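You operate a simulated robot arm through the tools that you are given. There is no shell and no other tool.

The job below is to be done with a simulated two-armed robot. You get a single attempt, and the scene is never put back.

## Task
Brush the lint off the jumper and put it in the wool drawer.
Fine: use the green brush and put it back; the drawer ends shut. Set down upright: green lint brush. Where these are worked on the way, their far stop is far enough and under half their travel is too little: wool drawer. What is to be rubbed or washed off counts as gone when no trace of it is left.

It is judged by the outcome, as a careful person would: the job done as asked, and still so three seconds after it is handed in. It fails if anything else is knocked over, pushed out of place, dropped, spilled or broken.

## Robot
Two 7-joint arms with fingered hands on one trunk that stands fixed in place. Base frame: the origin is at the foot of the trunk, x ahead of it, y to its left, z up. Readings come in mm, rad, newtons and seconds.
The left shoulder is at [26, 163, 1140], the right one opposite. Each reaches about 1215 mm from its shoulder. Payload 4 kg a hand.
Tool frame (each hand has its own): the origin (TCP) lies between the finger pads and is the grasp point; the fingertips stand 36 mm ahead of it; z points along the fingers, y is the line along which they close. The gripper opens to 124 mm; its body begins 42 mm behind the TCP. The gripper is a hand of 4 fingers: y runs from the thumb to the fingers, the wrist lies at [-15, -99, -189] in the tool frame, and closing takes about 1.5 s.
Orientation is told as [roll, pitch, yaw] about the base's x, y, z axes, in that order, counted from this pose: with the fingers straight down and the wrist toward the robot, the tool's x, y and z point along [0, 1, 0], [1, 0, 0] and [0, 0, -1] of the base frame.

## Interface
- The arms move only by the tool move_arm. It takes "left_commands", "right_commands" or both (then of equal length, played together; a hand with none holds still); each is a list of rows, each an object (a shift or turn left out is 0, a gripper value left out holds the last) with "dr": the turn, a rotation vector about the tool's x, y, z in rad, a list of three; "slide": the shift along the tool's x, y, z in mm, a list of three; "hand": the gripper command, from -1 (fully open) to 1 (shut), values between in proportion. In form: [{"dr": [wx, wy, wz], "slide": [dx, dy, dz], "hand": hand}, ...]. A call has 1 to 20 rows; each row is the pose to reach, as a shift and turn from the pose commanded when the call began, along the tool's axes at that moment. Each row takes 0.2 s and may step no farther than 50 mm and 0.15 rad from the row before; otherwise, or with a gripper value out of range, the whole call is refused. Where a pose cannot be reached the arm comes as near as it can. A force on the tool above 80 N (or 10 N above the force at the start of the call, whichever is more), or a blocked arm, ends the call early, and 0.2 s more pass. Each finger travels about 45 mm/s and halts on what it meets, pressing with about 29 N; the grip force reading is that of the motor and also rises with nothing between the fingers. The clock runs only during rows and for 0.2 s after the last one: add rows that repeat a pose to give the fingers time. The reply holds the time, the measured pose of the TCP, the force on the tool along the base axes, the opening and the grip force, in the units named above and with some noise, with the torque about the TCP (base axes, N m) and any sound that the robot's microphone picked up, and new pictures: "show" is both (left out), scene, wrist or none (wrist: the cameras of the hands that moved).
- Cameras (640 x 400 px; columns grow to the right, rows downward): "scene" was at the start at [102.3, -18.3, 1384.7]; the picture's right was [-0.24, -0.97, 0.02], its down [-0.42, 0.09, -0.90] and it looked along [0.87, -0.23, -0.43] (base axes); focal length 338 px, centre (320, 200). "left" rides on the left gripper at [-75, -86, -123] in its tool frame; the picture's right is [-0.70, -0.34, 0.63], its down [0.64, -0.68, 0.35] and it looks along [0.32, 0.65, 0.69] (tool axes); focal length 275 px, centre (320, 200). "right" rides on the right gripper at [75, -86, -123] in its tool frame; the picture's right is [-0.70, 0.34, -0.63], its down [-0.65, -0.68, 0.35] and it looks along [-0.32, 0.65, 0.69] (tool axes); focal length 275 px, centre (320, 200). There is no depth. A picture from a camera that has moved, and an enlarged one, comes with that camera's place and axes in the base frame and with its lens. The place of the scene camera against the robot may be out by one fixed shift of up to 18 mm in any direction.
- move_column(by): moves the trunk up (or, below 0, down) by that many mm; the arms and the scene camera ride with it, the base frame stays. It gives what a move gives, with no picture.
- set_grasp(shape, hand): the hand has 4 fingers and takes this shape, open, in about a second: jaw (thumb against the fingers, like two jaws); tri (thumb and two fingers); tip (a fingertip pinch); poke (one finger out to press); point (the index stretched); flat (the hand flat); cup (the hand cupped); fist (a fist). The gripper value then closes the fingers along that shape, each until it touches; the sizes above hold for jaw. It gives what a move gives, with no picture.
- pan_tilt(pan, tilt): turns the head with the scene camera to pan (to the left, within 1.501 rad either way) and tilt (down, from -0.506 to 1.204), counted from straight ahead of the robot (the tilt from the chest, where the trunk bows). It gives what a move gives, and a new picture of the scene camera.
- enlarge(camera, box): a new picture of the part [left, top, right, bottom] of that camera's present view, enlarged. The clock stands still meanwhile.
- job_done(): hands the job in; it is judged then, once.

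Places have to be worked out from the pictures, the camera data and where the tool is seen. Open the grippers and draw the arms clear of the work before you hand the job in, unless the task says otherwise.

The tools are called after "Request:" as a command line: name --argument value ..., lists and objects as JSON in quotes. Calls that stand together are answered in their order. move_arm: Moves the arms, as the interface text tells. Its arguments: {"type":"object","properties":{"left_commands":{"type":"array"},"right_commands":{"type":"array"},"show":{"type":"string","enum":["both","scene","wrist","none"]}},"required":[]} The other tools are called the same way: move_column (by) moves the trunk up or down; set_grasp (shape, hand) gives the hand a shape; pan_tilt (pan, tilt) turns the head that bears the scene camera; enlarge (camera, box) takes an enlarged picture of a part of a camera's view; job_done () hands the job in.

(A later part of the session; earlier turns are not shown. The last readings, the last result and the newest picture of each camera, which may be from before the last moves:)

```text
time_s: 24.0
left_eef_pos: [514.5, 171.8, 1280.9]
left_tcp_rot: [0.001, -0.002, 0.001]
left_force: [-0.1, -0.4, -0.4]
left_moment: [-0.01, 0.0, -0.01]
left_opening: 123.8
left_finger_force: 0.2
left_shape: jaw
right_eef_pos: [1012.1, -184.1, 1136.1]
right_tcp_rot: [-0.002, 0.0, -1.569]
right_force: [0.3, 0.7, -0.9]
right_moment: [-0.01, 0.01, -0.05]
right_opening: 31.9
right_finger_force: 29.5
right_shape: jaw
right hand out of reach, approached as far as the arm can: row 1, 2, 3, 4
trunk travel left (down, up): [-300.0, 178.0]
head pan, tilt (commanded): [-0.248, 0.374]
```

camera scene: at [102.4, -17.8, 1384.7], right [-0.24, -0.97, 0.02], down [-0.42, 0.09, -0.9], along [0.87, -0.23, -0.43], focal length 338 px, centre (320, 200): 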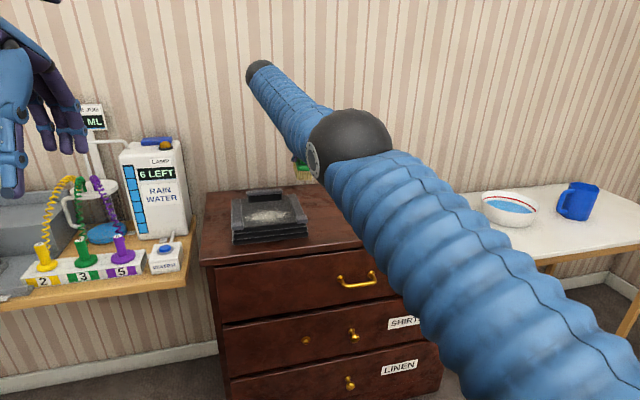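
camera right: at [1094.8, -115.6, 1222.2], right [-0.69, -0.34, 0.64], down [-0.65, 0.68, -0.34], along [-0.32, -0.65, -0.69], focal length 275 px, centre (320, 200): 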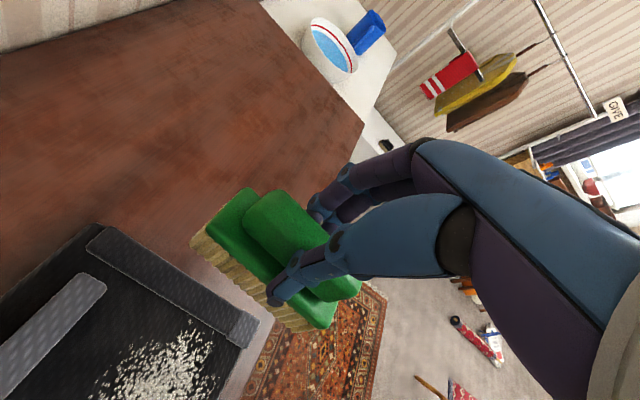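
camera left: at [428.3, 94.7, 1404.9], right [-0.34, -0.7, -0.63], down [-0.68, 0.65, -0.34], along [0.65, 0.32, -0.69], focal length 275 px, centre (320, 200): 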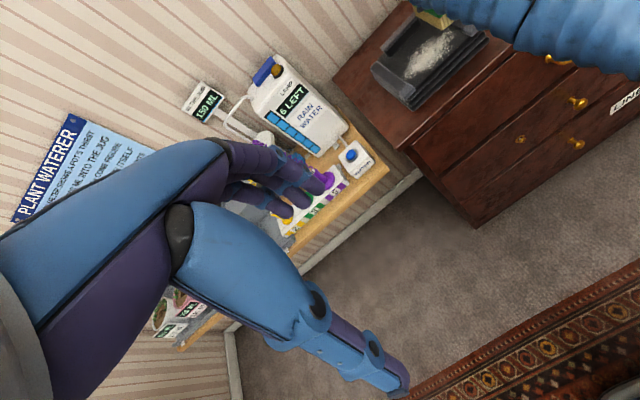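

Still at full stretch. I try turning the hand's yaw back toward 0, which shifts the wrist sideways and inward and may re-bend the elbow.

Request:
move_arm --right_commands '[{"dr": [0, 0, -0.12], "slide": [0, 0, 0]}, {"dr": [0, 0, -0.24], "slide": [0, 0, 0]}, {"dr": [0, 0, -0.36], "slide": [0, 0, 0]}, {"dr": [0, 0, -0.48], "slide": [0, 0, 0]}, {"dr": [0, 0, -0.6], "slide": [0, 0, 0]}]' --show "scene"

```text
time_s: 25.2
left_eef_pos: [513.6, 171.0, 1282.9]
left_tcp_rot: [0.0, -0.001, 0.0]
left_force: [-0.4, 0.5, 0.0]
left_moment: [0.01, 0.0, -0.01]
left_opening: 123.7
left_finger_force: 0.0
left_shape: jaw
right_eef_pos: [1066.3, -178.1, 1146.6]
right_tcp_rot: [-0.002, 0.001, -0.971]
right_force: [-0.7, -1.0, -0.7]
right_moment: [-0.03, 0.0, -0.01]
right_opening: 31.8
right_finger_force: 28.5
right_shape: jaw
right hand out of reach, approached as far as the arm can: row 1, 2, 3, 4, 5
trunk travel left (down, up): [-300.0, 178.0]
head pan, tilt (commanded): [-0.248, 0.374]
camera scene: at [102.5, -18.4, 1384.6], right [-0.24, -0.97, 0.02], down [-0.42, 0.09, -0.9], along [0.87, -0.23, -0.43], focal length 338 px, centre (320, 200)
```

scene: 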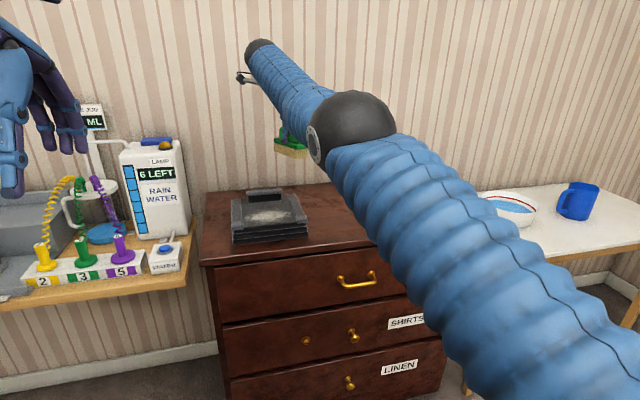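

The arm is still straight (wrist ≈ 993 mm from the shoulder). From earlier pictures the elbow points to the right, so moving the hand left should flex it; I move left with only a moderate retreat.

Request:
move_arm --right_commands '[{"dr": [0, 0, 0], "slide": [-26, -10, 0]}, {"dr": [0, 0, 0], "slide": [-40, -34, 0]}, {"dr": [0, 0, 0], "slide": [-54, -58, 0]}, {"dr": [0, 0, 0], "slide": [-68, -82, 0]}, {"dr": [0, 0, 0], "slide": [-82, -106, 0]}]' --show "none"

```text
time_s: 26.4
left_eef_pos: [513.6, 172.1, 1283.0]
left_tcp_rot: [0.001, -0.001, 0.002]
left_force: [-0.3, 1.1, -0.5]
left_moment: [-0.02, -0.01, 0.01]
left_opening: 123.5
left_finger_force: 0.0
left_shape: jaw
right_eef_pos: [1050.4, -122.8, 1177.3]
right_tcp_rot: [-0.002, 0.0, -0.971]
right_force: [-0.6, -1.0, -0.8]
right_moment: [-0.01, -0.02, 0.04]
right_opening: 31.7
right_finger_force: 28.8
right_shape: jaw
right hand out of reach, approached as far as the arm can: row 1, 2, 3, 4, 5
trunk travel left (down, up): [-300.0, 178.0]
head pan, tilt (commanded): [-0.248, 0.374]
```

The hand slid along the reach sphere and rose. The elbow bulges to the right and up, so left-and-down is the direction that should flex it; I try that with almost no retreat.

Request:
move_arm --right_commands '[{"slide": [6.5, -14, 15]}, {"slide": [13, -28, 30]}, {"slide": [19, -41, 45]}, {"slide": [23, -58, 60]}, {"slide": [20, -62, 75]}]' --show "none"

```text
time_s: 27.6
left_eef_pos: [514.0, 170.9, 1282.5]
left_tcp_rot: [0.0, 0.001, 0.0]
left_force: [1.1, -0.7, 0.2]
left_moment: [0.0, -0.01, 0.01]
left_opening: 123.7
left_finger_force: 0.1
left_shape: jaw
right_eef_pos: [1050.2, -61.5, 1094.5]
right_tcp_rot: [-0.004, 0.002, -0.972]
right_force: [0.4, 0.2, -0.2]
right_moment: [0.0, 0.0, 0.01]
right_opening: 31.8
right_finger_force: 29.3
right_shape: jaw
right hand out of reach, approached as far as the arm can: row 2, 3, 4, 5
trunk travel left (down, up): [-300.0, 178.0]
head pan, tilt (commanded): [-0.248, 0.374]
```

The extension dropped a little (982 mm). I now try retreating again from here.

Request:
move_arm --right_commands '[{"slide": [-6, -10, 10]}, {"slide": [-14, -22, 20]}, {"slide": [-24, -36, 30]}, {"slide": [-34, -50, 40]}]' --show "none"

```text
time_s: 28.6
left_eef_pos: [514.4, 171.3, 1282.5]
left_tcp_rot: [-0.001, 0.0, 0.001]
left_force: [0.0, 0.6, 0.3]
left_moment: [0.03, 0.03, 0.03]
left_opening: 123.8
left_finger_force: 0.0
left_shape: jaw
right_eef_pos: [1044.9, -26.4, 1063.2]
right_tcp_rot: [-0.004, 0.0, -0.97]
right_force: [-0.2, -0.4, -1.2]
right_moment: [0.01, 0.01, 0.0]
right_opening: 32.0
right_finger_force: 29.4
right_shape: jaw
right hand out of reach, approached as far as the arm can: row 1, 2, 3, 4
trunk travel left (down, up): [-300.0, 178.0]
head pan, tilt (commanded): [-0.248, 0.374]
```

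Still sliding along the limit. I try many very small retreat steps, in case large steps are what the solver cannot follow near the stretched pose.

Request:
move_arm --right_commands '[{"slide": [-1.6, -1.1, 0]}, {"slide": [-3.3, -2.3, 0]}, {"slide": [-5, -3.4, 0]}, {"slide": [-6.6, -4.5, 0]}, {"slide": [-8.3, -5.7, 0]}, {"slide": [-9.9, -6.8, 0]}, {"slide": [-11.6, -7.9, 0]}, {"slide": [-13.2, -9, 0]}, {"slide": [-14.9, -10.2, 0]}, {"slide": [-16.5, -11.3, 0]}, {"slide": [-18.2, -12.4, 0]}, {"slide": [-19.8, -13.6, 0]}]' --show "scene"

```text
time_s: 31.2
left_eef_pos: [513.9, 170.8, 1281.8]
left_tcp_rot: [0.0, -0.001, 0.001]
left_force: [0.5, 0.9, -1.0]
left_moment: [-0.01, -0.01, -0.02]
left_opening: 123.8
left_finger_force: 0.0
left_shape: jaw
right_eef_pos: [1043.1, -19.8, 1064.9]
right_tcp_rot: [-0.002, 0.001, -0.972]
right_force: [-0.7, -0.6, -1.0]
right_moment: [0.0, 0.03, -0.02]
right_opening: 31.9
right_finger_force: 28.9
right_shape: jaw
right hand out of reach, approached as far as the arm can: row 2, 3, 4, 5, 6, 7, 8, 9, 10, 11, 12
trunk travel left (down, up): [-300.0, 178.0]
head pan, tilt (commanded): [-0.248, 0.374]
camera scene: at [102.5, -18.1, 1384.6], right [-0.24, -0.97, 0.02], down [-0.42, 0.09, -0.9], along [0.87, -0.23, -0.43], focal length 338 px, centre (320, 200)
```

scene: 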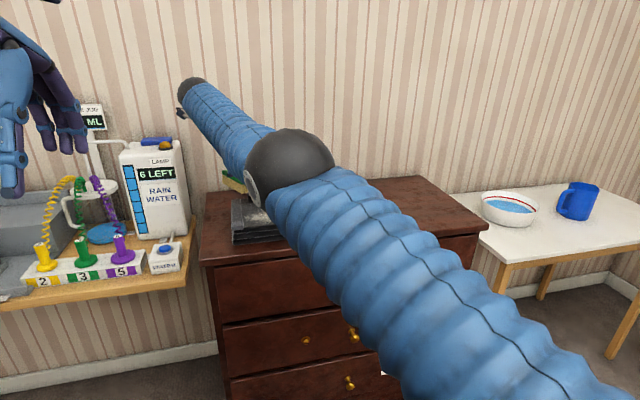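

The elbow looks about 0.2 rad bent but swivelled up; something other than pure stretch may be limiting it. I return along the reach limit toward the known good pose on the right, above the brush's home, turning the yaw back to -90°.

Request:
move_arm --right_commands '[{"dr": [0, 0, 0.075], "slide": [-26.5, 35, 3]}, {"dr": [0, 0, 0.15], "slide": [-53, 70, 6]}, {"dr": [0, 0, 0.225], "slide": [-79, 105, 9]}, {"dr": [0, 0, 0.3], "slide": [-106, 140, 12]}, {"dr": [0, 0, 0.375], "slide": [-132, 175, 15]}, {"dr": [0, 0, 0.45], "slide": [-159, 210, 18]}, {"dr": [0, 0, 0.525], "slide": [-185, 245, 21]}, {"dr": [0, 0, 0.6], "slide": [-212, 279, 25]}, {"dr": [0, 0, 0.6], "slide": [-212, 279, 25]}]' --show "scene"

```text
time_s: 33.2
left_eef_pos: [514.2, 171.0, 1281.4]
left_tcp_rot: [-0.001, -0.001, 0.001]
left_force: [0.4, -1.2, 0.1]
left_moment: [-0.05, 0.02, 0.01]
left_opening: 123.6
left_finger_force: 0.0
left_shape: jaw
right_eef_pos: [1038.1, -369.0, 1037.9]
right_tcp_rot: [-0.001, -0.001, -1.572]
right_force: [0.8, -0.4, -1.6]
right_moment: [-0.01, -0.01, -0.04]
right_opening: 32.0
right_finger_force: 29.2
right_shape: jaw
right hand out of reach, approached as far as the arm can: row 1, 2, 3, 4, 5, 6, 7, 8, 9
trunk travel left (down, up): [-300.0, 178.0]
head pan, tilt (commanded): [-0.248, 0.374]
camera scene: at [102.4, -17.2, 1384.7], right [-0.24, -0.97, 0.02], down [-0.42, 0.09, -0.9], along [0.87, -0.23, -0.43], focal length 338 px, centre (320, 200)
```

scene: 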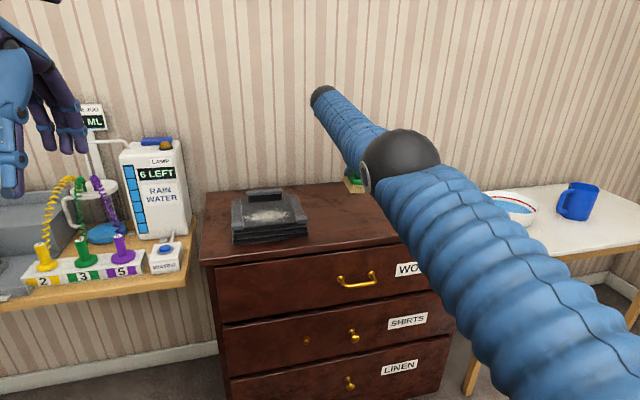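

At the good pose again, but the elbow is now up instead of right-down. I test whether moving down with a slight retreat lets the elbow bend.

Request:
move_arm --right_commands '[{"slide": [-12, 0, 10]}, {"slide": [-14, 0, 20]}, {"slide": [-16, 0, 30]}, {"slide": [-18, 0, 40]}, {"slide": [-20, 0, 50]}]' --show "none"

```text
time_s: 34.4
left_eef_pos: [513.7, 171.2, 1281.7]
left_tcp_rot: [0.002, 0.0, 0.0]
left_force: [0.3, -1.0, 0.5]
left_moment: [0.04, 0.0, -0.01]
left_opening: 123.7
left_finger_force: 0.0
left_shape: jaw
right_eef_pos: [1041.2, -371.9, 989.6]
right_tcp_rot: [-0.001, 0.0, -1.571]
right_force: [0.4, 0.1, 0.0]
right_moment: [-0.03, 0.0, 0.04]
right_opening: 31.7
right_finger_force: 29.1
right_shape: jaw
right hand out of reach, approached as far as the arm can: row 1, 2, 3, 4, 5
trunk travel left (down, up): [-300.0, 178.0]
head pan, tilt (commanded): [-0.248, 0.374]
```

Still stretched. The likely cause is a wrist limit from the -90° yaw, so I turn the hand back to the starting yaw (0) while rising and retreating.

Request:
move_arm --right_commands '[{"dr": [0, 0, -0.143], "slide": [0, -6, -9]}, {"dr": [0, 0, -0.286], "slide": [0, -13, -18]}, {"dr": [0, 0, -0.429], "slide": [0, -20, -27]}, {"dr": [0, 0, -0.572], "slide": [0, -26, -36]}, {"dr": [0, 0, -0.715], "slide": [0, -33, -45]}, {"dr": [0, 0, -0.858], "slide": [0, -40, -54]}, {"dr": [0, 0, -1.001], "slide": [0, -46, -60]}, {"dr": [0, 0, -1.144], "slide": [-10, -53, -65]}, {"dr": [0, 0, -1.287], "slide": [-20, -60, -70]}, {"dr": [0, 0, -1.43], "slide": [-30, -66, -75]}, {"dr": [0, 0, -1.571], "slide": [-41, -72, -80]}]' --show "scene"

```text
time_s: 36.8
left_eef_pos: [513.7, 170.8, 1280.9]
left_tcp_rot: [-0.001, -0.002, 0.0]
left_force: [-1.1, 0.0, -0.1]
left_moment: [0.0, 0.03, -0.01]
left_opening: 123.7
left_finger_force: 0.1
left_shape: jaw
right_eef_pos: [1113.8, -307.3, 1091.7]
right_tcp_rot: [0.0, 0.002, -0.024]
right_force: [-0.3, 0.0, -0.9]
right_moment: [-0.03, -0.01, 0.05]
right_opening: 31.6
right_finger_force: 28.8
right_shape: jaw
right hand out of reach, approached as far as the arm can: row 1, 2, 3, 4, 5, 6, 7, 8, 9, 10, 11
trunk travel left (down, up): [-300.0, 178.0]
head pan, tilt (commanded): [-0.248, 0.374]
camera scene: at [102.4, -18.2, 1384.7], right [-0.24, -0.97, 0.02], down [-0.42, 0.09, -0.9], along [0.87, -0.23, -0.43], focal length 338 px, centre (320, 200)
```

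scene: 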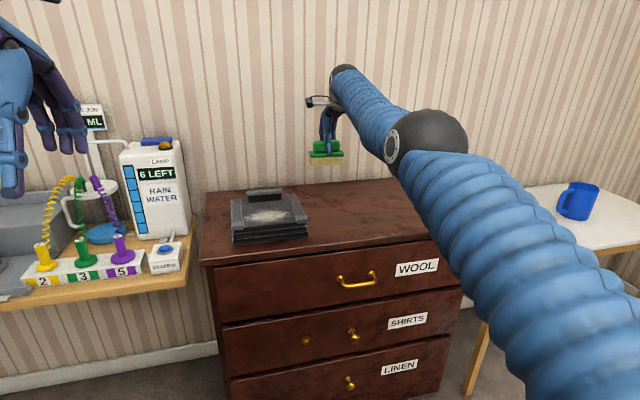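

The elbow is locked straight at about 1010 mm while orientation moves freely; mixing in retreat may have kept pushing it into its straight stop. I now first stretch outward slightly, sweep left-and-up along the limit (the elbow's flex direction), and only then retreat.

Request:
move_arm --right_commands '[{"slide": [0, 12, 0]}, {"slide": [0, 16, 0]}, {"slide": [27, 15, -9]}, {"slide": [54, 14, -19]}, {"slide": [81, 13, -28]}, {"slide": [108, 12, -38]}, {"slide": [135, 10, -47]}, {"slide": [162, 8, -57]}, {"slide": [185, -2, -57]}, {"slide": [208, -14, -57]}, {"slide": [230, -28, -57]}, {"slide": [250, -44, -57]}, {"slide": [250, -60, -57]}, {"slide": [250, -80, -57]}]' --show "scene"

```text
time_s: 39.8
left_eef_pos: [513.1, 171.8, 1281.3]
left_tcp_rot: [0.0, 0.0, 0.0]
left_force: [0.2, 0.0, -0.4]
left_moment: [0.02, 0.01, -0.02]
left_opening: 123.6
left_finger_force: 0.0
left_shape: jaw
right_eef_pos: [1029.1, -56.3, 1145.0]
right_tcp_rot: [0.001, 0.001, 0.002]
right_force: [0.8, 1.5, -1.8]
right_moment: [-0.02, -0.01, 0.02]
right_opening: 31.4
right_finger_force: 28.7
right_shape: jaw
right hand out of reach, approached as far as the arm can: row 1, 2, 3, 4, 5, 6, 7, 8, 9
trunk travel left (down, up): [-300.0, 178.0]
head pan, tilt (commanded): [-0.248, 0.374]
camera scene: at [102.3, -17.6, 1384.7], right [-0.24, -0.97, 0.02], down [-0.42, 0.09, -0.9], along [0.87, -0.23, -0.43], focal length 338 px, centre (320, 200)
```

scene: 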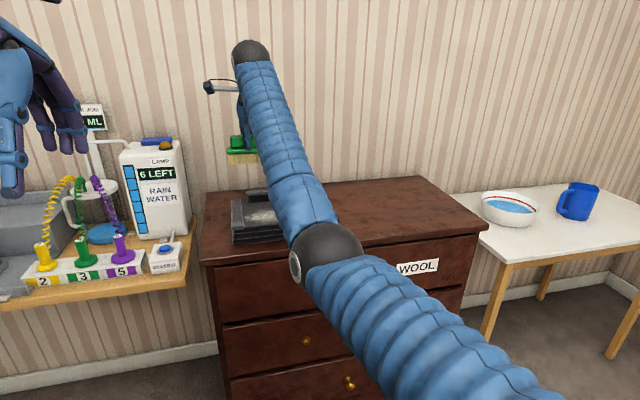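

Unlocked: the elbow bends again, low and to the right. In this yaw-0 pose the wrist stays well within reach, so I'll brush with strokes along x; I go down over the middle of the lint to just above contact.

Request:
move_arm --right_commands '[{"slide": [-11, -8, 38]}, {"slide": [-22, -16, 76]}, {"slide": [-33, -24, 114]}, {"slide": [-41, -29, 145]}, {"slide": [-41, -29, 155]}, {"slide": [-41, -29, 155]}]'

```text
time_s: 41.2
left_eef_pos: [514.3, 171.4, 1281.7]
left_tcp_rot: [-0.001, 0.001, -0.001]
left_force: [-0.2, 0.2, -1.0]
left_moment: [-0.03, 0.01, 0.02]
left_opening: 123.4
left_finger_force: 0.0
left_shape: jaw
right_eef_pos: [1000.9, -100.7, 986.9]
right_tcp_rot: [0.0, 0.002, 0.002]
right_force: [0.1, -0.9, -1.1]
right_moment: [0.03, 0.02, 0.02]
right_opening: 31.7
right_finger_force: 29.1
right_shape: jaw
trunk travel left (down, up): [-300.0, 178.0]
head pan, tilt (commanded): [-0.248, 0.374]
camera scene: at [102.5, -18.0, 1384.7], right [-0.24, -0.97, 0.02], down [-0.42, 0.09, -0.9], along [0.87, -0.23, -0.43], focal length 338 px, centre (320, 200)
camera right: at [914.1, -24.6, 1108.9], right [0.34, -0.7, 0.63], down [-0.68, -0.65, -0.34], along [0.65, -0.32, -0.69], focal length 275 px, centre (320, 200)
```

scene: 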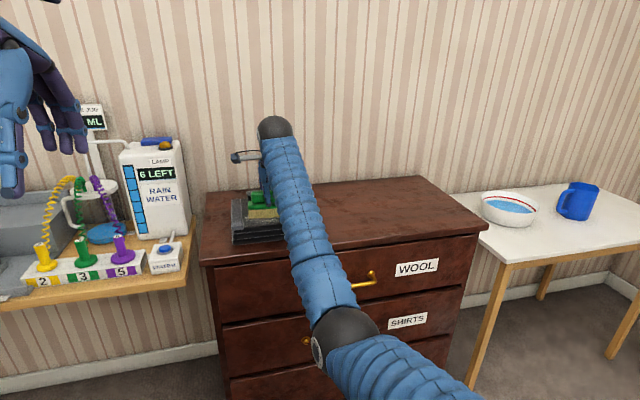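
right: 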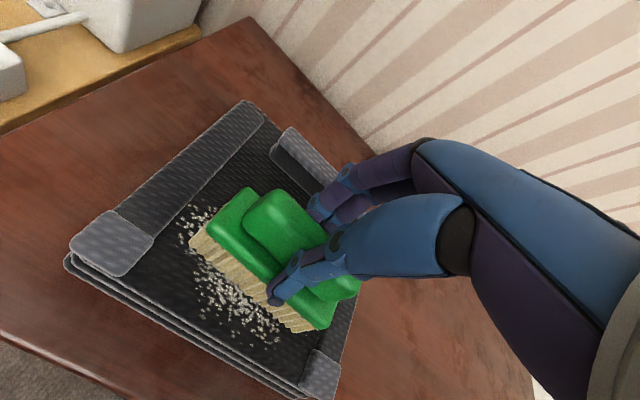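

Good view: the brush spans most of the patch. I shift to y ≈ -118 for the right-hand set of strokes and lower until it presses lightly.

Request:
move_arm --right_commands '[{"slide": [-9, 0, 1]}, {"slide": [-18, 0, 3]}, {"slide": [-18, 0, 5]}, {"slide": [-18, 0, 7]}, {"slide": [-18, 0, 8]}, {"slide": [-18, 0, 8]}]' --show "none"

```text
time_s: 42.6
left_eef_pos: [513.3, 170.5, 1282.7]
left_tcp_rot: [0.002, 0.0, 0.001]
left_force: [0.0, 0.1, 0.2]
left_moment: [0.02, -0.01, -0.02]
left_opening: 123.6
left_finger_force: 0.1
left_shape: jaw
right_eef_pos: [1002.5, -117.5, 981.1]
right_tcp_rot: [0.0, 0.0, 0.0]
right_force: [-1.3, -0.9, 8.3]
right_moment: [0.02, -0.15, 0.0]
right_opening: 31.6
right_finger_force: 29.1
right_shape: jaw
trunk travel left (down, up): [-300.0, 178.0]
head pan, tilt (commanded): [-0.248, 0.374]
```

Light contact at 8 N. I stroke back and forth along x (±33 mm) over the right part.

Request:
move_arm --right_commands '[{"slide": [0, 16, 0]}, {"slide": [0, 33, 0]}, {"slide": [0, 16, 0]}, {"slide": [0, 0, 0]}, {"slide": [0, -16, 0]}, {"slide": [0, -33, 0]}, {"slide": [0, -16, 0]}, {"slide": [0, 0, 0]}, {"slide": [0, 16, 0]}, {"slide": [0, 33, 0]}, {"slide": [0, 16, 0]}, {"slide": [0, 0, 0]}, {"slide": [0, -16, 0]}, {"slide": [0, -33, 0]}, {"slide": [0, -16, 0]}, {"slide": [0, 0, 0]}, {"slide": [0, 16, 0]}, {"slide": [0, 33, 0]}]' --show "wrist"

```text
time_s: 46.4
left_eef_pos: [513.3, 171.6, 1281.7]
left_tcp_rot: [0.0, 0.0, -0.001]
left_force: [0.0, -0.3, -0.1]
left_moment: [0.0, 0.01, 0.01]
left_opening: 123.5
left_finger_force: 0.1
left_shape: jaw
right_eef_pos: [1035.2, -115.7, 981.0]
right_tcp_rot: [0.0, 0.0, 0.0]
right_force: [-1.0, 0.1, 5.6]
right_moment: [0.02, -0.03, -0.04]
right_opening: 31.9
right_finger_force: 28.9
right_shape: jaw
trunk travel left (down, up): [-300.0, 178.0]
head pan, tilt (commanded): [-0.248, 0.374]
camera right: at [947.7, -39.6, 1103.2], right [0.34, -0.7, 0.63], down [-0.68, -0.65, -0.34], along [0.65, -0.32, -0.69], focal length 275 px, centre (320, 200)
```

right: 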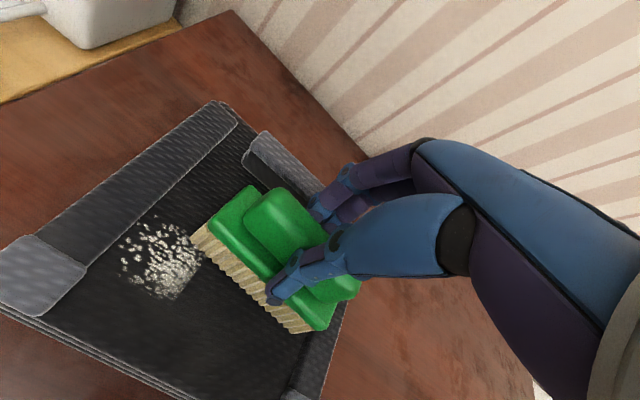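

The right side is now clean. I slide over to y ≈ -76 and do the same strokes on the left remainder.

Request:
move_arm --right_commands '[{"slide": [13, -16, -1]}, {"slide": [26, -33, -1]}, {"slide": [40, -33, 0]}, {"slide": [40, -50, 0]}, {"slide": [40, -66, 0]}, {"slide": [40, -50, 0]}, {"slide": [40, -33, 0]}, {"slide": [40, -16, 0]}, {"slide": [40, 0, 0]}, {"slide": [40, -16, 0]}, {"slide": [40, -33, 0]}, {"slide": [40, -50, 0]}, {"slide": [40, -66, 0]}, {"slide": [40, -50, 0]}, {"slide": [40, -33, 0]}, {"slide": [40, -16, 0]}, {"slide": [40, 0, 0]}, {"slide": [40, 0, 0]}]' --show "wrist"

Request:
enlarge --camera "right" --box '[0, 80, 352, 300]'

```text
time_s: 50.2
left_eef_pos: [511.9, 170.8, 1283.0]
left_tcp_rot: [0.001, -0.003, 0.0]
left_force: [0.4, 1.0, 0.2]
left_moment: [0.01, 0.0, -0.03]
left_opening: 124.1
left_finger_force: 0.0
left_shape: jaw
right_eef_pos: [1034.3, -74.8, 980.0]
right_tcp_rot: [0.0, -0.003, 0.0]
right_force: [-6.1, -1.6, 19.7]
right_moment: [0.0, -0.03, -0.05]
right_opening: 31.7
right_finger_force: 29.3
right_shape: jaw
trunk travel left (down, up): [-300.0, 178.0]
head pan, tilt (commanded): [-0.248, 0.374]
camera right: at [947.7, 0.7, 1102.2], right [0.34, -0.7, 0.63], down [-0.68, -0.65, -0.35], along [0.65, -0.32, -0.69], focal length 275 px, centre (320, 200)
```

right: 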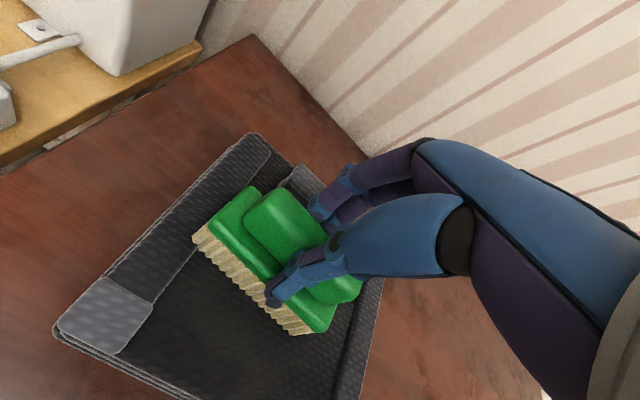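

```text
1.82 times, centred on (176, 190) of right
camera zoom: at [947.7, 0.7, 1102.2], right [0.34, -0.7, 0.63], down [-0.68, -0.65, -0.35], along [0.65, -0.32, -0.69], focal length 500 px, centre (582, 218)
```

zoom: 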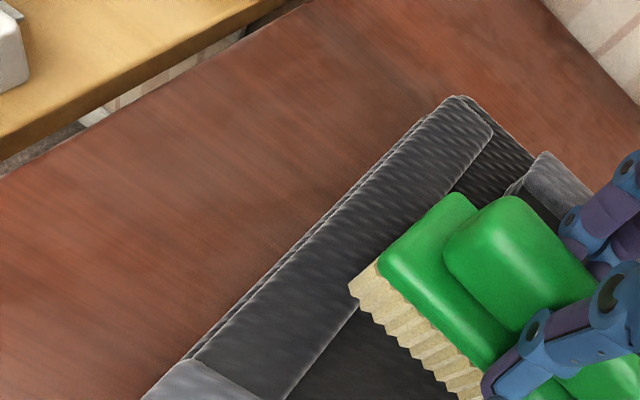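

Force rose to ~20 N; the brush's left end may sit on the sleeve edge. I lift and retreat to inspect for remaining traces.

Request:
move_arm --right_commands '[{"slide": [0, -3, -10]}, {"slide": [-5, -10, -40]}, {"slide": [-20, -30, -75]}, {"slide": [-45, -60, -100]}, {"slide": [-75, -90, -120]}, {"slide": [-110, -120, -130]}, {"slide": [-150, -140, -130]}, {"slide": [-190, -150, -130]}, {"slide": [-190, -150, -130]}]'

Request:
enlarge --camera "scene" --box '[222, 180, 318, 240]'

Request:
enlarge --camera "left" --box '[360, 10, 500, 98]'

```text
time_s: 52.2
left_eef_pos: [514.9, 171.7, 1281.3]
left_tcp_rot: [0.0, -0.001, 0.001]
left_force: [-0.5, 0.1, 0.6]
left_moment: [0.01, 0.03, 0.0]
left_opening: 123.8
left_finger_force: 0.1
left_shape: jaw
right_eef_pos: [884.7, -262.9, 1109.2]
right_tcp_rot: [-0.002, 0.003, 0.002]
right_force: [-0.9, 0.2, -0.7]
right_moment: [-0.01, 0.04, 0.03]
right_opening: 31.1
right_finger_force: 28.7
right_shape: jaw
trunk travel left (down, up): [-300.0, 178.0]
head pan, tilt (commanded): [-0.248, 0.374]
camera scene: at [102.5, -17.1, 1384.7], right [-0.24, -0.97, 0.02], down [-0.42, 0.09, -0.9], along [0.87, -0.23, -0.43], focal length 338 px, centre (320, 200)
camera right: at [797.5, -186.6, 1231.4], right [0.34, -0.7, 0.63], down [-0.68, -0.65, -0.34], along [0.65, -0.32, -0.69], focal length 275 px, centre (320, 200)
```

scene: 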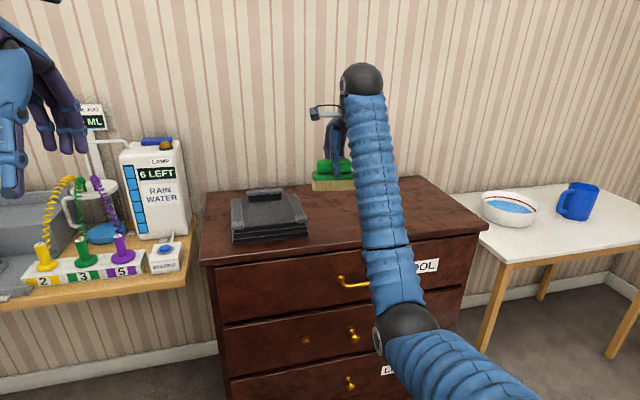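
right: 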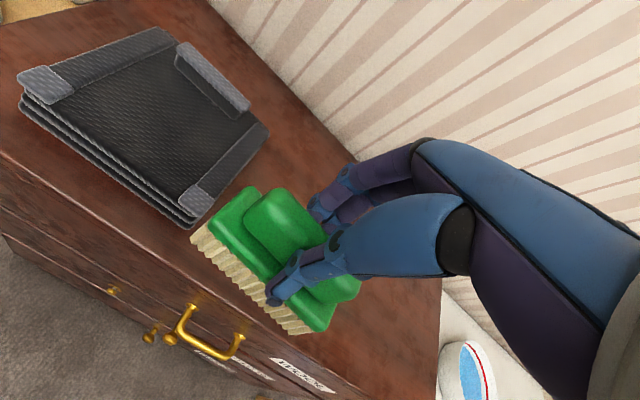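

```text
6.67 times, centred on (270, 210) of scene
camera zoom: at [102.5, -17.1, 1384.7], right [-0.24, -0.97, 0.02], down [-0.42, 0.09, -0.9], along [0.87, -0.23, -0.43], focal length 2252 px, centre (653, 133)
```

zoom: 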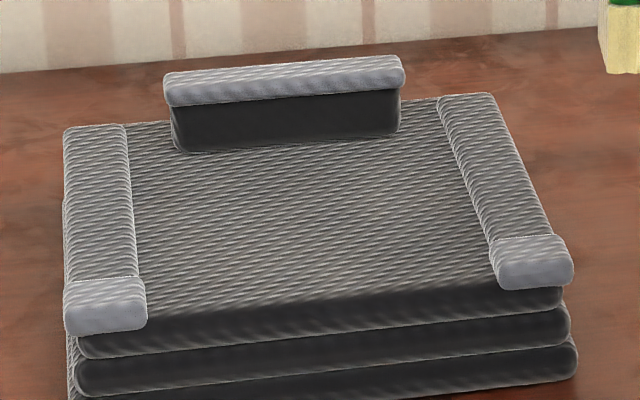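

```text
4.55 times, centred on (430, 54) of left
camera zoom: at [427.7, 97.0, 1405.2], right [-0.34, -0.7, -0.63], down [-0.68, 0.64, -0.35], along [0.65, 0.32, -0.69], focal length 1251 px, centre (-180, 864)
```

zoom: 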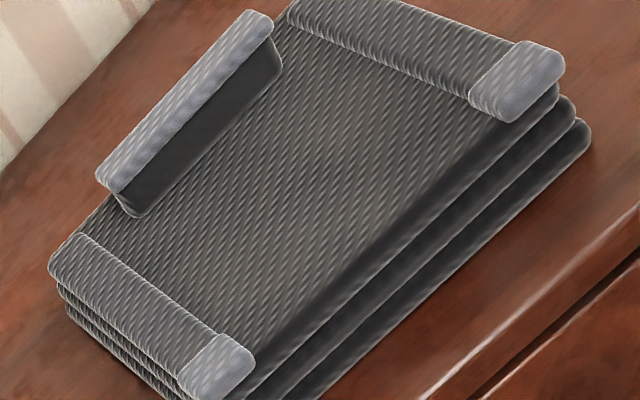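

No lint is visible in the three views. I zoom in more closely for faint traces before putting the brush back.

Request:
enlarge --camera "scene" --box '[236, 196, 300, 228]'

Request:
enlarge --camera "left" --box '[385, 20, 465, 80]'

Request:
enlarge --camera "right" --box '[20, 20, 280, 230]'

```text
10.00 times, centred on (268, 212) of scene
camera zoom: at [102.5, -17.1, 1384.7], right [-0.24, -0.97, 0.02], down [-0.42, 0.09, -0.9], along [0.87, -0.23, -0.43], focal length 3378 px, centre (840, 80)
```

zoom: 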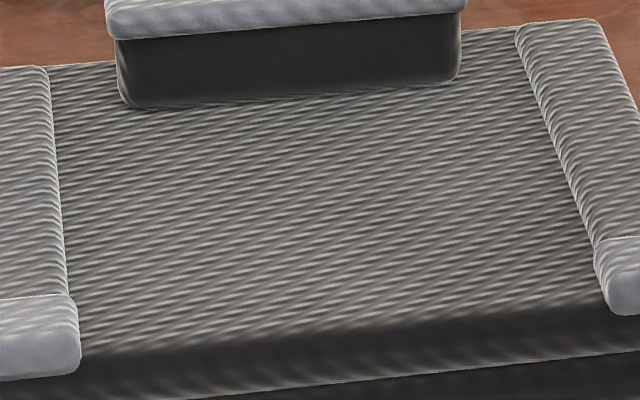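

```text
6.67 times, centred on (425, 50) of left
camera zoom: at [427.7, 97.0, 1405.2], right [-0.34, -0.7, -0.63], down [-0.68, 0.64, -0.35], along [0.65, 0.32, -0.69], focal length 1835 px, centre (-380, 1200)
```

zoom: 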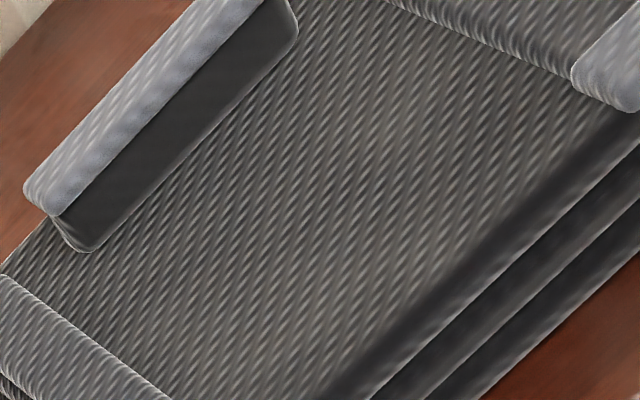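

```text
1.90 times, centred on (150, 125) of right
camera zoom: at [797.5, -186.6, 1231.4], right [0.34, -0.7, 0.63], down [-0.68, -0.65, -0.34], along [0.65, -0.32, -0.69], focal length 524 px, centre (644, 343)
```

zoom: 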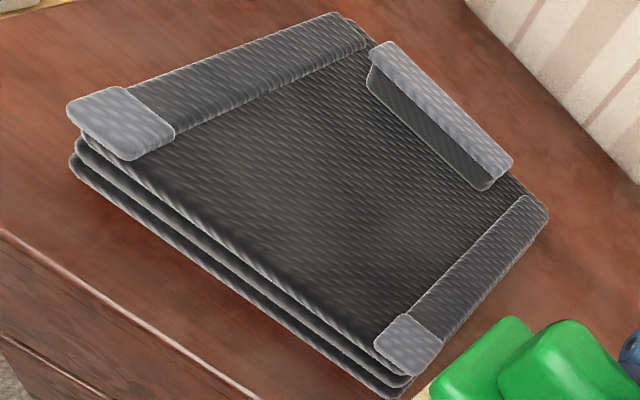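

It looks clean, but as the lint fades gradually I'll do one more full set of strokes to be sure nothing faint remains; the jumper hasn't shifted. First the right half again.

Request:
move_arm --right_commands '[{"slide": [38, 30, 10]}, {"slide": [76, 60, 20]}, {"slide": [114, 90, 40]}, {"slide": [147, 117, 70]}, {"slide": [147, 117, 105]}, {"slide": [147, 117, 120]}, {"slide": [147, 117, 126]}, {"slide": [147, 117, 129]}, {"slide": [147, 130, 129]}, {"slide": [147, 145, 129]}, {"slide": [147, 155, 129]}, {"slide": [147, 140, 129]}, {"slide": [147, 125, 129]}, {"slide": [147, 110, 129]}, {"slide": [147, 95, 129]}, {"slide": [147, 80, 129]}, {"slide": [147, 95, 129]}, {"slide": [147, 110, 129]}, {"slide": [147, 125, 129]}, {"slide": [147, 140, 129]}]' --show "wrist"

```text
refused: row 3 steps farther than a row can; nothing moved
```

The third step was slightly too long; I resend with smaller steps.

Request:
move_arm --right_commands '[{"slide": [36, 28, 10]}, {"slide": [72, 56, 20]}, {"slide": [108, 84, 30]}, {"slide": [144, 112, 45]}, {"slide": [147, 117, 85]}, {"slide": [147, 117, 115]}, {"slide": [147, 117, 126]}, {"slide": [147, 117, 129]}, {"slide": [147, 130, 129]}, {"slide": [147, 145, 129]}, {"slide": [147, 155, 129]}, {"slide": [147, 140, 129]}, {"slide": [147, 125, 129]}, {"slide": [147, 110, 129]}, {"slide": [147, 95, 129]}, {"slide": [147, 80, 129]}, {"slide": [147, 95, 129]}, {"slide": [147, 110, 129]}, {"slide": [147, 125, 129]}, {"slide": [147, 140, 129]}]' --show "wrist"

```text
time_s: 56.4
left_eef_pos: [513.9, 170.6, 1282.1]
left_tcp_rot: [0.0, -0.002, -0.002]
left_force: [0.2, 0.0, 0.0]
left_moment: [-0.02, 0.01, -0.02]
left_opening: 123.7
left_finger_force: 0.1
left_shape: jaw
right_eef_pos: [1025.0, -120.6, 984.3]
right_tcp_rot: [0.0, 0.0, 0.001]
right_force: [-0.5, 0.2, -0.6]
right_moment: [0.0, 0.01, -0.02]
right_opening: 31.5
right_finger_force: 29.4
right_shape: jaw
trunk travel left (down, up): [-300.0, 178.0]
head pan, tilt (commanded): [-0.248, 0.374]
camera right: at [938.4, -45.5, 1105.2], right [0.34, -0.7, 0.63], down [-0.68, -0.65, -0.35], along [0.65, -0.32, -0.69], focal length 275 px, centre (320, 200)
```

right: 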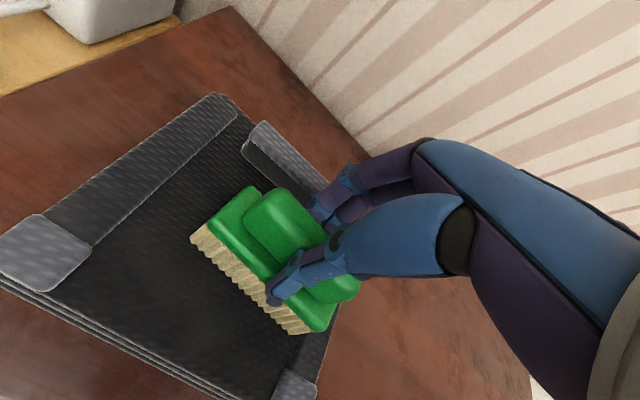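

That pass floated 3 mm above the knit (force ≈ 0). I lower 5 mm and repeat the strokes with contact.

Request:
move_arm --right_commands '[{"slide": [3, 0, 2]}, {"slide": [3, 0, 4]}, {"slide": [3, 0, 5]}, {"slide": [3, 12, 5]}, {"slide": [3, 0, 5]}, {"slide": [3, -15, 5]}, {"slide": [3, -30, 5]}, {"slide": [3, -45, 5]}, {"slide": [3, -60, 5]}, {"slide": [3, -45, 5]}, {"slide": [3, -30, 5]}, {"slide": [3, -15, 5]}, {"slide": [3, 0, 5]}, {"slide": [3, 12, 5]}, {"slide": [3, 0, 5]}, {"slide": [3, -15, 5]}, {"slide": [3, -30, 5]}, {"slide": [3, -45, 5]}, {"slide": [3, -60, 5]}, {"slide": [3, -60, 5]}]' --show "none"

```text
time_s: 60.6
left_eef_pos: [511.5, 171.2, 1283.2]
left_tcp_rot: [-0.001, -0.003, -0.001]
left_force: [-0.6, 0.8, 0.6]
left_moment: [0.01, 0.01, -0.04]
left_opening: 123.6
left_finger_force: 0.1
left_shape: jaw
right_eef_pos: [965.4, -116.9, 977.9]
right_tcp_rot: [-0.001, -0.003, 0.001]
right_force: [14.3, -0.5, 36.0]
right_moment: [0.02, -1.7, -0.02]
right_opening: 35.2
right_finger_force: 29.3
right_shape: jaw
trunk travel left (down, up): [-300.0, 178.0]
head pan, tilt (commanded): [-0.248, 0.374]
```

The force climbed to 36 N at the front end, too much; I raise a few mm and move back to the middle before looking.

Request:
move_arm --right_commands '[{"slide": [0, 2, -3]}, {"slide": [0, 10, -5]}, {"slide": [0, 20, -6]}, {"slide": [0, 35, -6]}]' --show "wrist"

Request:
enlarge --camera "right" --box '[150, 140, 390, 350]'

```text
time_s: 61.6
left_eef_pos: [512.2, 171.2, 1282.8]
left_tcp_rot: [0.0, 0.001, 0.001]
left_force: [-0.3, 0.2, 0.9]
left_moment: [0.01, 0.03, -0.03]
left_opening: 123.6
left_finger_force: 0.0
left_shape: jaw
right_eef_pos: [998.6, -117.9, 979.8]
right_tcp_rot: [0.0, 0.002, 0.001]
right_force: [-6.0, -1.3, 14.6]
right_moment: [0.02, 0.09, 0.0]
right_opening: 32.4
right_finger_force: 29.2
right_shape: jaw
trunk travel left (down, up): [-300.0, 178.0]
head pan, tilt (commanded): [-0.248, 0.374]
camera right: at [912.6, -41.3, 1102.1], right [0.34, -0.7, 0.63], down [-0.68, -0.65, -0.34], along [0.65, -0.32, -0.69], focal length 275 px, centre (320, 200)
```

right: 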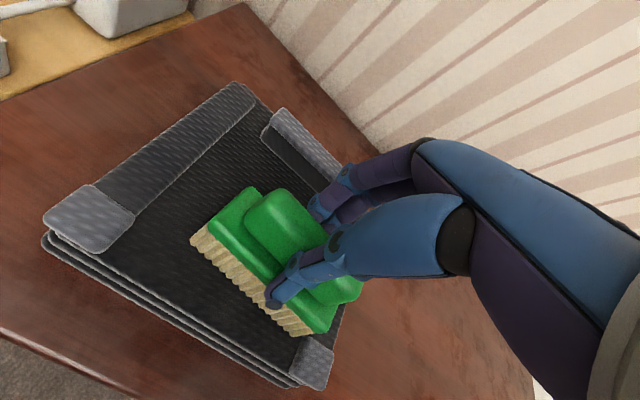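

```text
1.90 times, centred on (270, 245) of right
camera zoom: at [912.6, -41.3, 1102.1], right [0.34, -0.7, 0.63], down [-0.68, -0.65, -0.34], along [0.65, -0.32, -0.69], focal length 524 px, centre (415, 114)
```

zoom: 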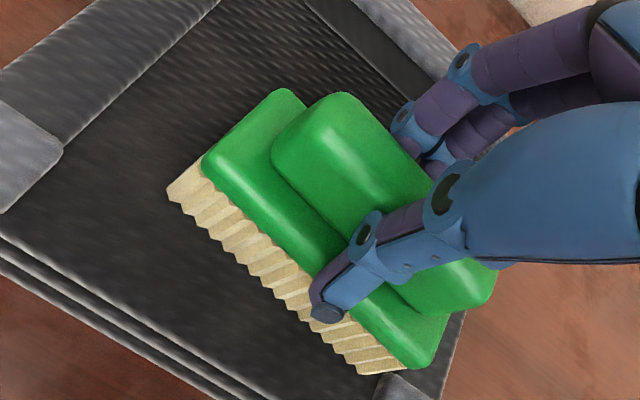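

The grip is sound. I ease off 1 mm more, shift to the left half and repeat strokes there, staying within x 972–1035.

Request:
move_arm --right_commands '[{"slide": [13, 0, -2]}, {"slide": [26, 0, -2]}, {"slide": [39, 0, -1.5]}, {"slide": [39, 15, -1.5]}, {"slide": [39, 36, -1.5]}, {"slide": [39, 20, -1.5]}, {"slide": [39, 5, -1.5]}, {"slide": [39, -10, -1.5]}, {"slide": [39, -25, -1.5]}, {"slide": [39, -10, -1.5]}, {"slide": [39, 5, -1.5]}, {"slide": [39, 20, -1.5]}, {"slide": [39, 36, -1.5]}, {"slide": [39, 20, -1.5]}, {"slide": [39, 5, -1.5]}, {"slide": [39, -10, -1.5]}, {"slide": [39, -25, -1.5]}, {"slide": [39, -10, -1.5]}, {"slide": [39, 5, -1.5]}, {"slide": [39, 20, -1.5]}]' --show "none"

```text
time_s: 65.8
left_eef_pos: [513.2, 170.8, 1282.3]
left_tcp_rot: [-0.001, -0.001, 0.0]
left_force: [-0.1, -0.4, 0.5]
left_moment: [-0.01, -0.02, 0.01]
left_opening: 124.0
left_finger_force: 0.1
left_shape: jaw
right_eef_pos: [1020.2, -76.8, 983.4]
right_tcp_rot: [0.0, 0.001, 0.001]
right_force: [-1.2, 1.1, -0.6]
right_moment: [0.03, -0.01, -0.03]
right_opening: 31.6
right_finger_force: 29.2
right_shape: jaw
trunk travel left (down, up): [-300.0, 178.0]
head pan, tilt (commanded): [-0.248, 0.374]
```

No contact again at z 983.4. I lower 3.5 mm and repeat the left strokes.

Request:
move_arm --right_commands '[{"slide": [0, 0, 2]}, {"slide": [0, 0, 3.5]}, {"slide": [0, 15, 3.5]}, {"slide": [0, 0, 3.5]}, {"slide": [0, -15, 3.5]}, {"slide": [0, -30, 3.5]}, {"slide": [0, -45, 3.5]}, {"slide": [0, -30, 3.5]}, {"slide": [0, -15, 3.5]}, {"slide": [0, 0, 3.5]}, {"slide": [0, 15, 3.5]}, {"slide": [0, 0, 3.5]}, {"slide": [0, -15, 3.5]}, {"slide": [0, -30, 3.5]}, {"slide": [0, -45, 3.5]}, {"slide": [0, -30, 3.5]}, {"slide": [0, -15, 3.5]}, {"slide": [0, 0, 3.5]}, {"slide": [0, 0, 3.5]}]' --show "none"

```text
time_s: 69.8
left_eef_pos: [513.3, 171.8, 1282.9]
left_tcp_rot: [0.0, 0.001, 0.0]
left_force: [0.4, 1.1, 0.3]
left_moment: [-0.01, 0.03, 0.0]
left_opening: 123.5
left_finger_force: 0.1
left_shape: jaw
right_eef_pos: [1021.6, -79.0, 981.7]
right_tcp_rot: [0.0, -0.001, 0.0]
right_force: [-0.7, 0.7, 4.0]
right_moment: [0.0, -0.08, 0.02]
right_opening: 31.8
right_finger_force: 29.0
right_shape: jaw
trunk travel left (down, up): [-300.0, 178.0]
head pan, tilt (commanded): [-0.248, 0.374]
```

Contact was light (4 N) but present. Now I lift away to the right and inspect the whole top again.

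Request:
move_arm --right_commands '[{"slide": [0, 0, -12]}, {"slide": [-5, -10, -45]}, {"slide": [-20, -30, -75]}, {"slide": [-45, -55, -100]}, {"slide": [-75, -80, -115]}, {"slide": [-115, -100, -120]}, {"slide": [-155, -115, -120]}, {"slide": [-195, -125, -120]}, {"slide": [-235, -130, -120]}, {"slide": [-235, -130, -120]}]'

Request:
enlarge --camera "scene" --box '[222, 180, 318, 240]'

Request:
enlarge --camera "left" --box '[375, 20, 487, 90]'

Request:
enlarge --camera "right" --box '[0, 0, 240, 200]'

```text
time_s: 72.0
left_eef_pos: [515.0, 172.0, 1282.7]
left_tcp_rot: [0.001, 0.0, 0.001]
left_force: [-0.9, 0.5, -0.7]
left_moment: [-0.03, -0.03, 0.0]
left_opening: 123.4
left_finger_force: 0.1
left_shape: jaw
right_eef_pos: [890.0, -308.5, 1100.0]
right_tcp_rot: [-0.004, 0.001, 0.003]
right_force: [0.1, 0.2, -0.8]
right_moment: [-0.01, 0.0, -0.02]
right_opening: 31.7
right_finger_force: 28.5
right_shape: jaw
trunk travel left (down, up): [-300.0, 178.0]
head pan, tilt (commanded): [-0.248, 0.374]
camera scene: at [102.4, -17.3, 1384.7], right [-0.24, -0.97, 0.02], down [-0.42, 0.09, -0.9], along [0.87, -0.23, -0.43], focal length 338 px, centre (320, 200)
camera right: at [803.0, -232.4, 1222.2], right [0.34, -0.7, 0.63], down [-0.68, -0.65, -0.34], along [0.65, -0.32, -0.69], focal length 275 px, centre (320, 200)
```

scene: 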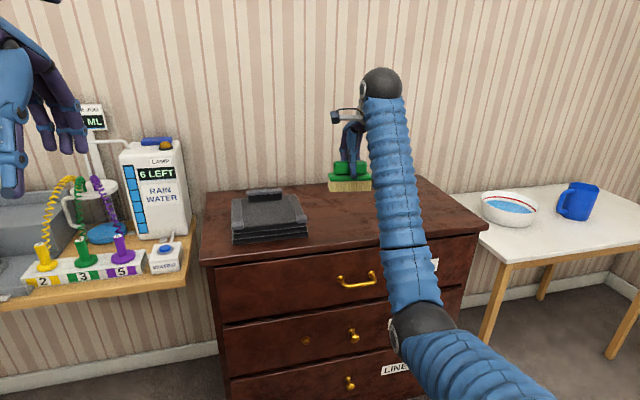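
right: 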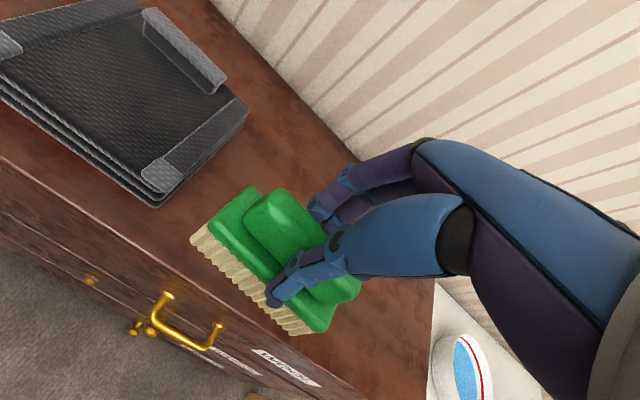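

```text
6.67 times, centred on (270, 210) of scene
camera zoom: at [102.4, -17.3, 1384.7], right [-0.24, -0.97, 0.02], down [-0.42, 0.09, -0.9], along [0.87, -0.23, -0.43], focal length 2252 px, centre (653, 133)
```

zoom: 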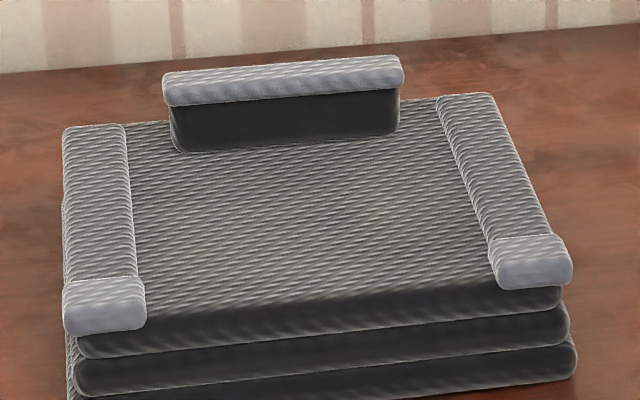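

```text
5.71 times, centred on (431, 55) of left
camera zoom: at [427.6, 96.8, 1405.3], right [-0.34, -0.7, -0.63], down [-0.68, 0.64, -0.35], along [0.65, 0.32, -0.69], focal length 1573 px, centre (-314, 1029)
```

zoom: 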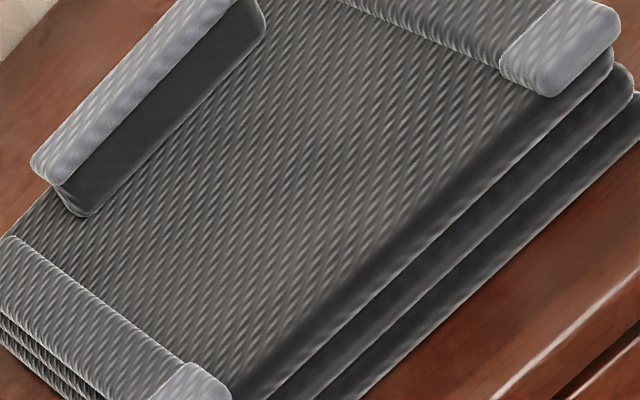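

```text
2.00 times, centred on (120, 100) of right
camera zoom: at [803.0, -232.4, 1222.2], right [0.34, -0.7, 0.63], down [-0.68, -0.65, -0.34], along [0.65, -0.32, -0.69], focal length 551 px, centre (720, 400)
```

zoom: 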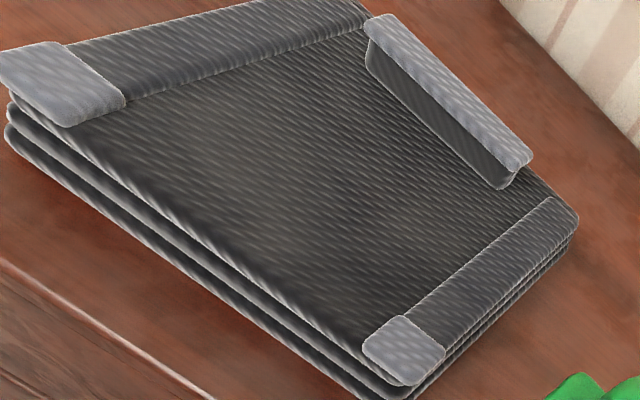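

The top is clean and the jumper hasn't moved. Now I take the brush back: first turn it to its original heading at the safe distance (900, -370).

Request:
move_arm --right_commands '[{"slide": [-6, 1, 0], "dr": [0, 0, 0.1428]}, {"slide": [-12, 2, 0], "dr": [0, 0, 0.2856]}, {"slide": [-18, 3, 0], "dr": [0, 0, 0.4284]}, {"slide": [-24, 4, 0], "dr": [0, 0, 0.5712]}, {"slide": [-30, 5, 0], "dr": [0, 0, 0.714]}, {"slide": [-36, 6, 0], "dr": [0, 0, 0.8568]}, {"slide": [-42, 7, 0], "dr": [0, 0, 0.9996]}, {"slide": [-48, 8, 0], "dr": [0, 0, 1.1424]}, {"slide": [-54, 9, 0], "dr": [0, 0, 1.2852]}, {"slide": [-58, 10, 0], "dr": [0, 0, 1.428]}, {"slide": [-60, 10, 0], "dr": [0, 0, 1.5735]}, {"slide": [-60, 10, 0], "dr": [0, 0, 1.5735]}]'

```text
time_s: 74.6
left_eef_pos: [513.8, 171.1, 1282.9]
left_tcp_rot: [0.0, -0.001, 0.0]
left_force: [-0.6, -0.1, -0.1]
left_moment: [0.0, -0.01, 0.04]
left_opening: 123.7
left_finger_force: 0.1
left_shape: jaw
right_eef_pos: [901.8, -374.2, 1099.4]
right_tcp_rot: [-0.002, 0.0, -1.574]
right_force: [-0.3, -0.2, -1.3]
right_moment: [0.03, 0.01, 0.02]
right_opening: 31.8
right_finger_force: 28.8
right_shape: jaw
trunk travel left (down, up): [-300.0, 178.0]
head pan, tilt (commanded): [-0.248, 0.374]
camera scene: at [102.5, -18.5, 1384.6], right [-0.24, -0.97, 0.02], down [-0.42, 0.09, -0.9], along [0.87, -0.23, -0.43], focal length 338 px, centre (320, 200)
camera right: at [975.4, -287.1, 1221.7], right [-0.7, -0.33, 0.63], down [-0.64, 0.68, -0.34], along [-0.32, -0.65, -0.69], focal length 275 px, centre (320, 200)
```

scene: 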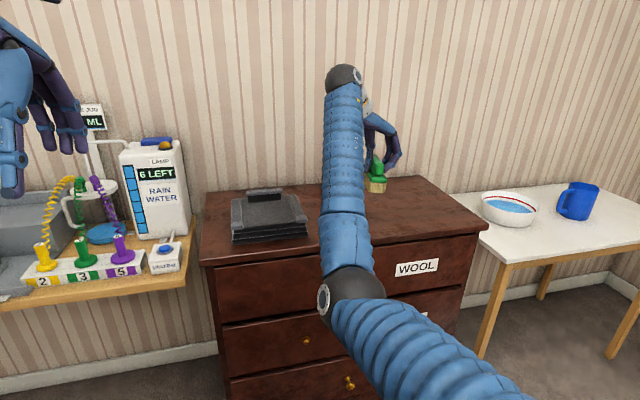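
right: 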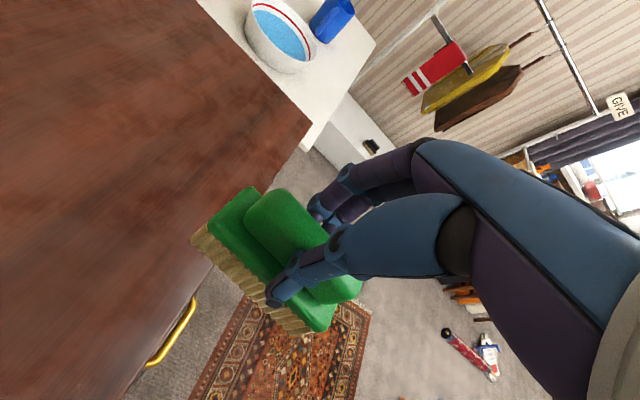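

The arm is in its good elbow-down posture. I carry the brush out over its original place and lower to about z = 950.

Request:
move_arm --right_commands '[{"slide": [31, -2, 25]}, {"slide": [62, -4, 50]}, {"slide": [93, -5, 80]}, {"slide": [118, -6, 115]}, {"slide": [125, -6.5, 145]}, {"slide": [125, -6.5, 150]}, {"slide": [125, -6.5, 150]}]'

```text
time_s: 76.2
left_eef_pos: [513.0, 170.0, 1282.1]
left_tcp_rot: [0.001, 0.001, 0.0]
left_force: [1.0, 0.6, -1.2]
left_moment: [0.04, -0.01, 0.02]
left_opening: 123.6
left_finger_force: 0.1
left_shape: jaw
right_eef_pos: [1023.9, -365.5, 951.6]
right_tcp_rot: [-0.003, 0.0, -1.574]
right_force: [0.7, 0.1, -1.7]
right_moment: [0.02, -0.02, 0.03]
right_opening: 31.4
right_finger_force: 28.9
right_shape: jaw
trunk travel left (down, up): [-300.0, 178.0]
head pan, tilt (commanded): [-0.248, 0.374]
camera scene: at [102.5, -18.1, 1384.7], right [-0.24, -0.97, 0.02], down [-0.42, 0.09, -0.9], along [0.87, -0.23, -0.43], focal length 338 px, centre (320, 200)
camera right: at [1098.8, -279.3, 1073.5], right [-0.7, -0.34, 0.63], down [-0.64, 0.68, -0.35], along [-0.32, -0.65, -0.69], focal length 275 px, centre (320, 200)
```

scene: 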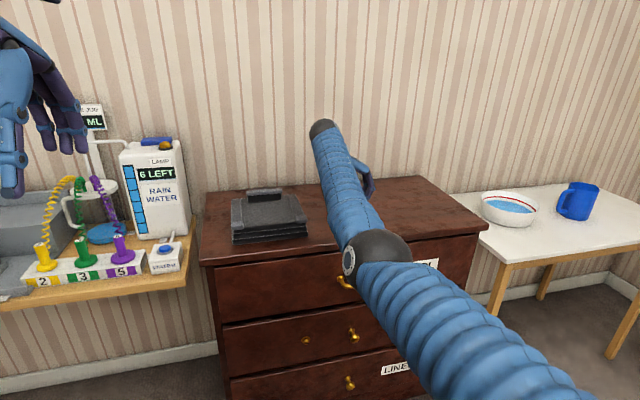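
right: 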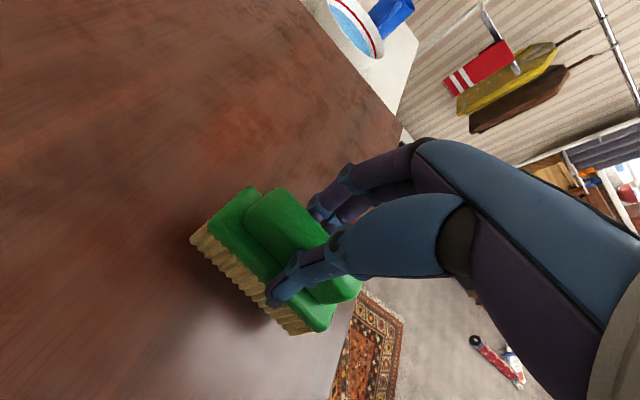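

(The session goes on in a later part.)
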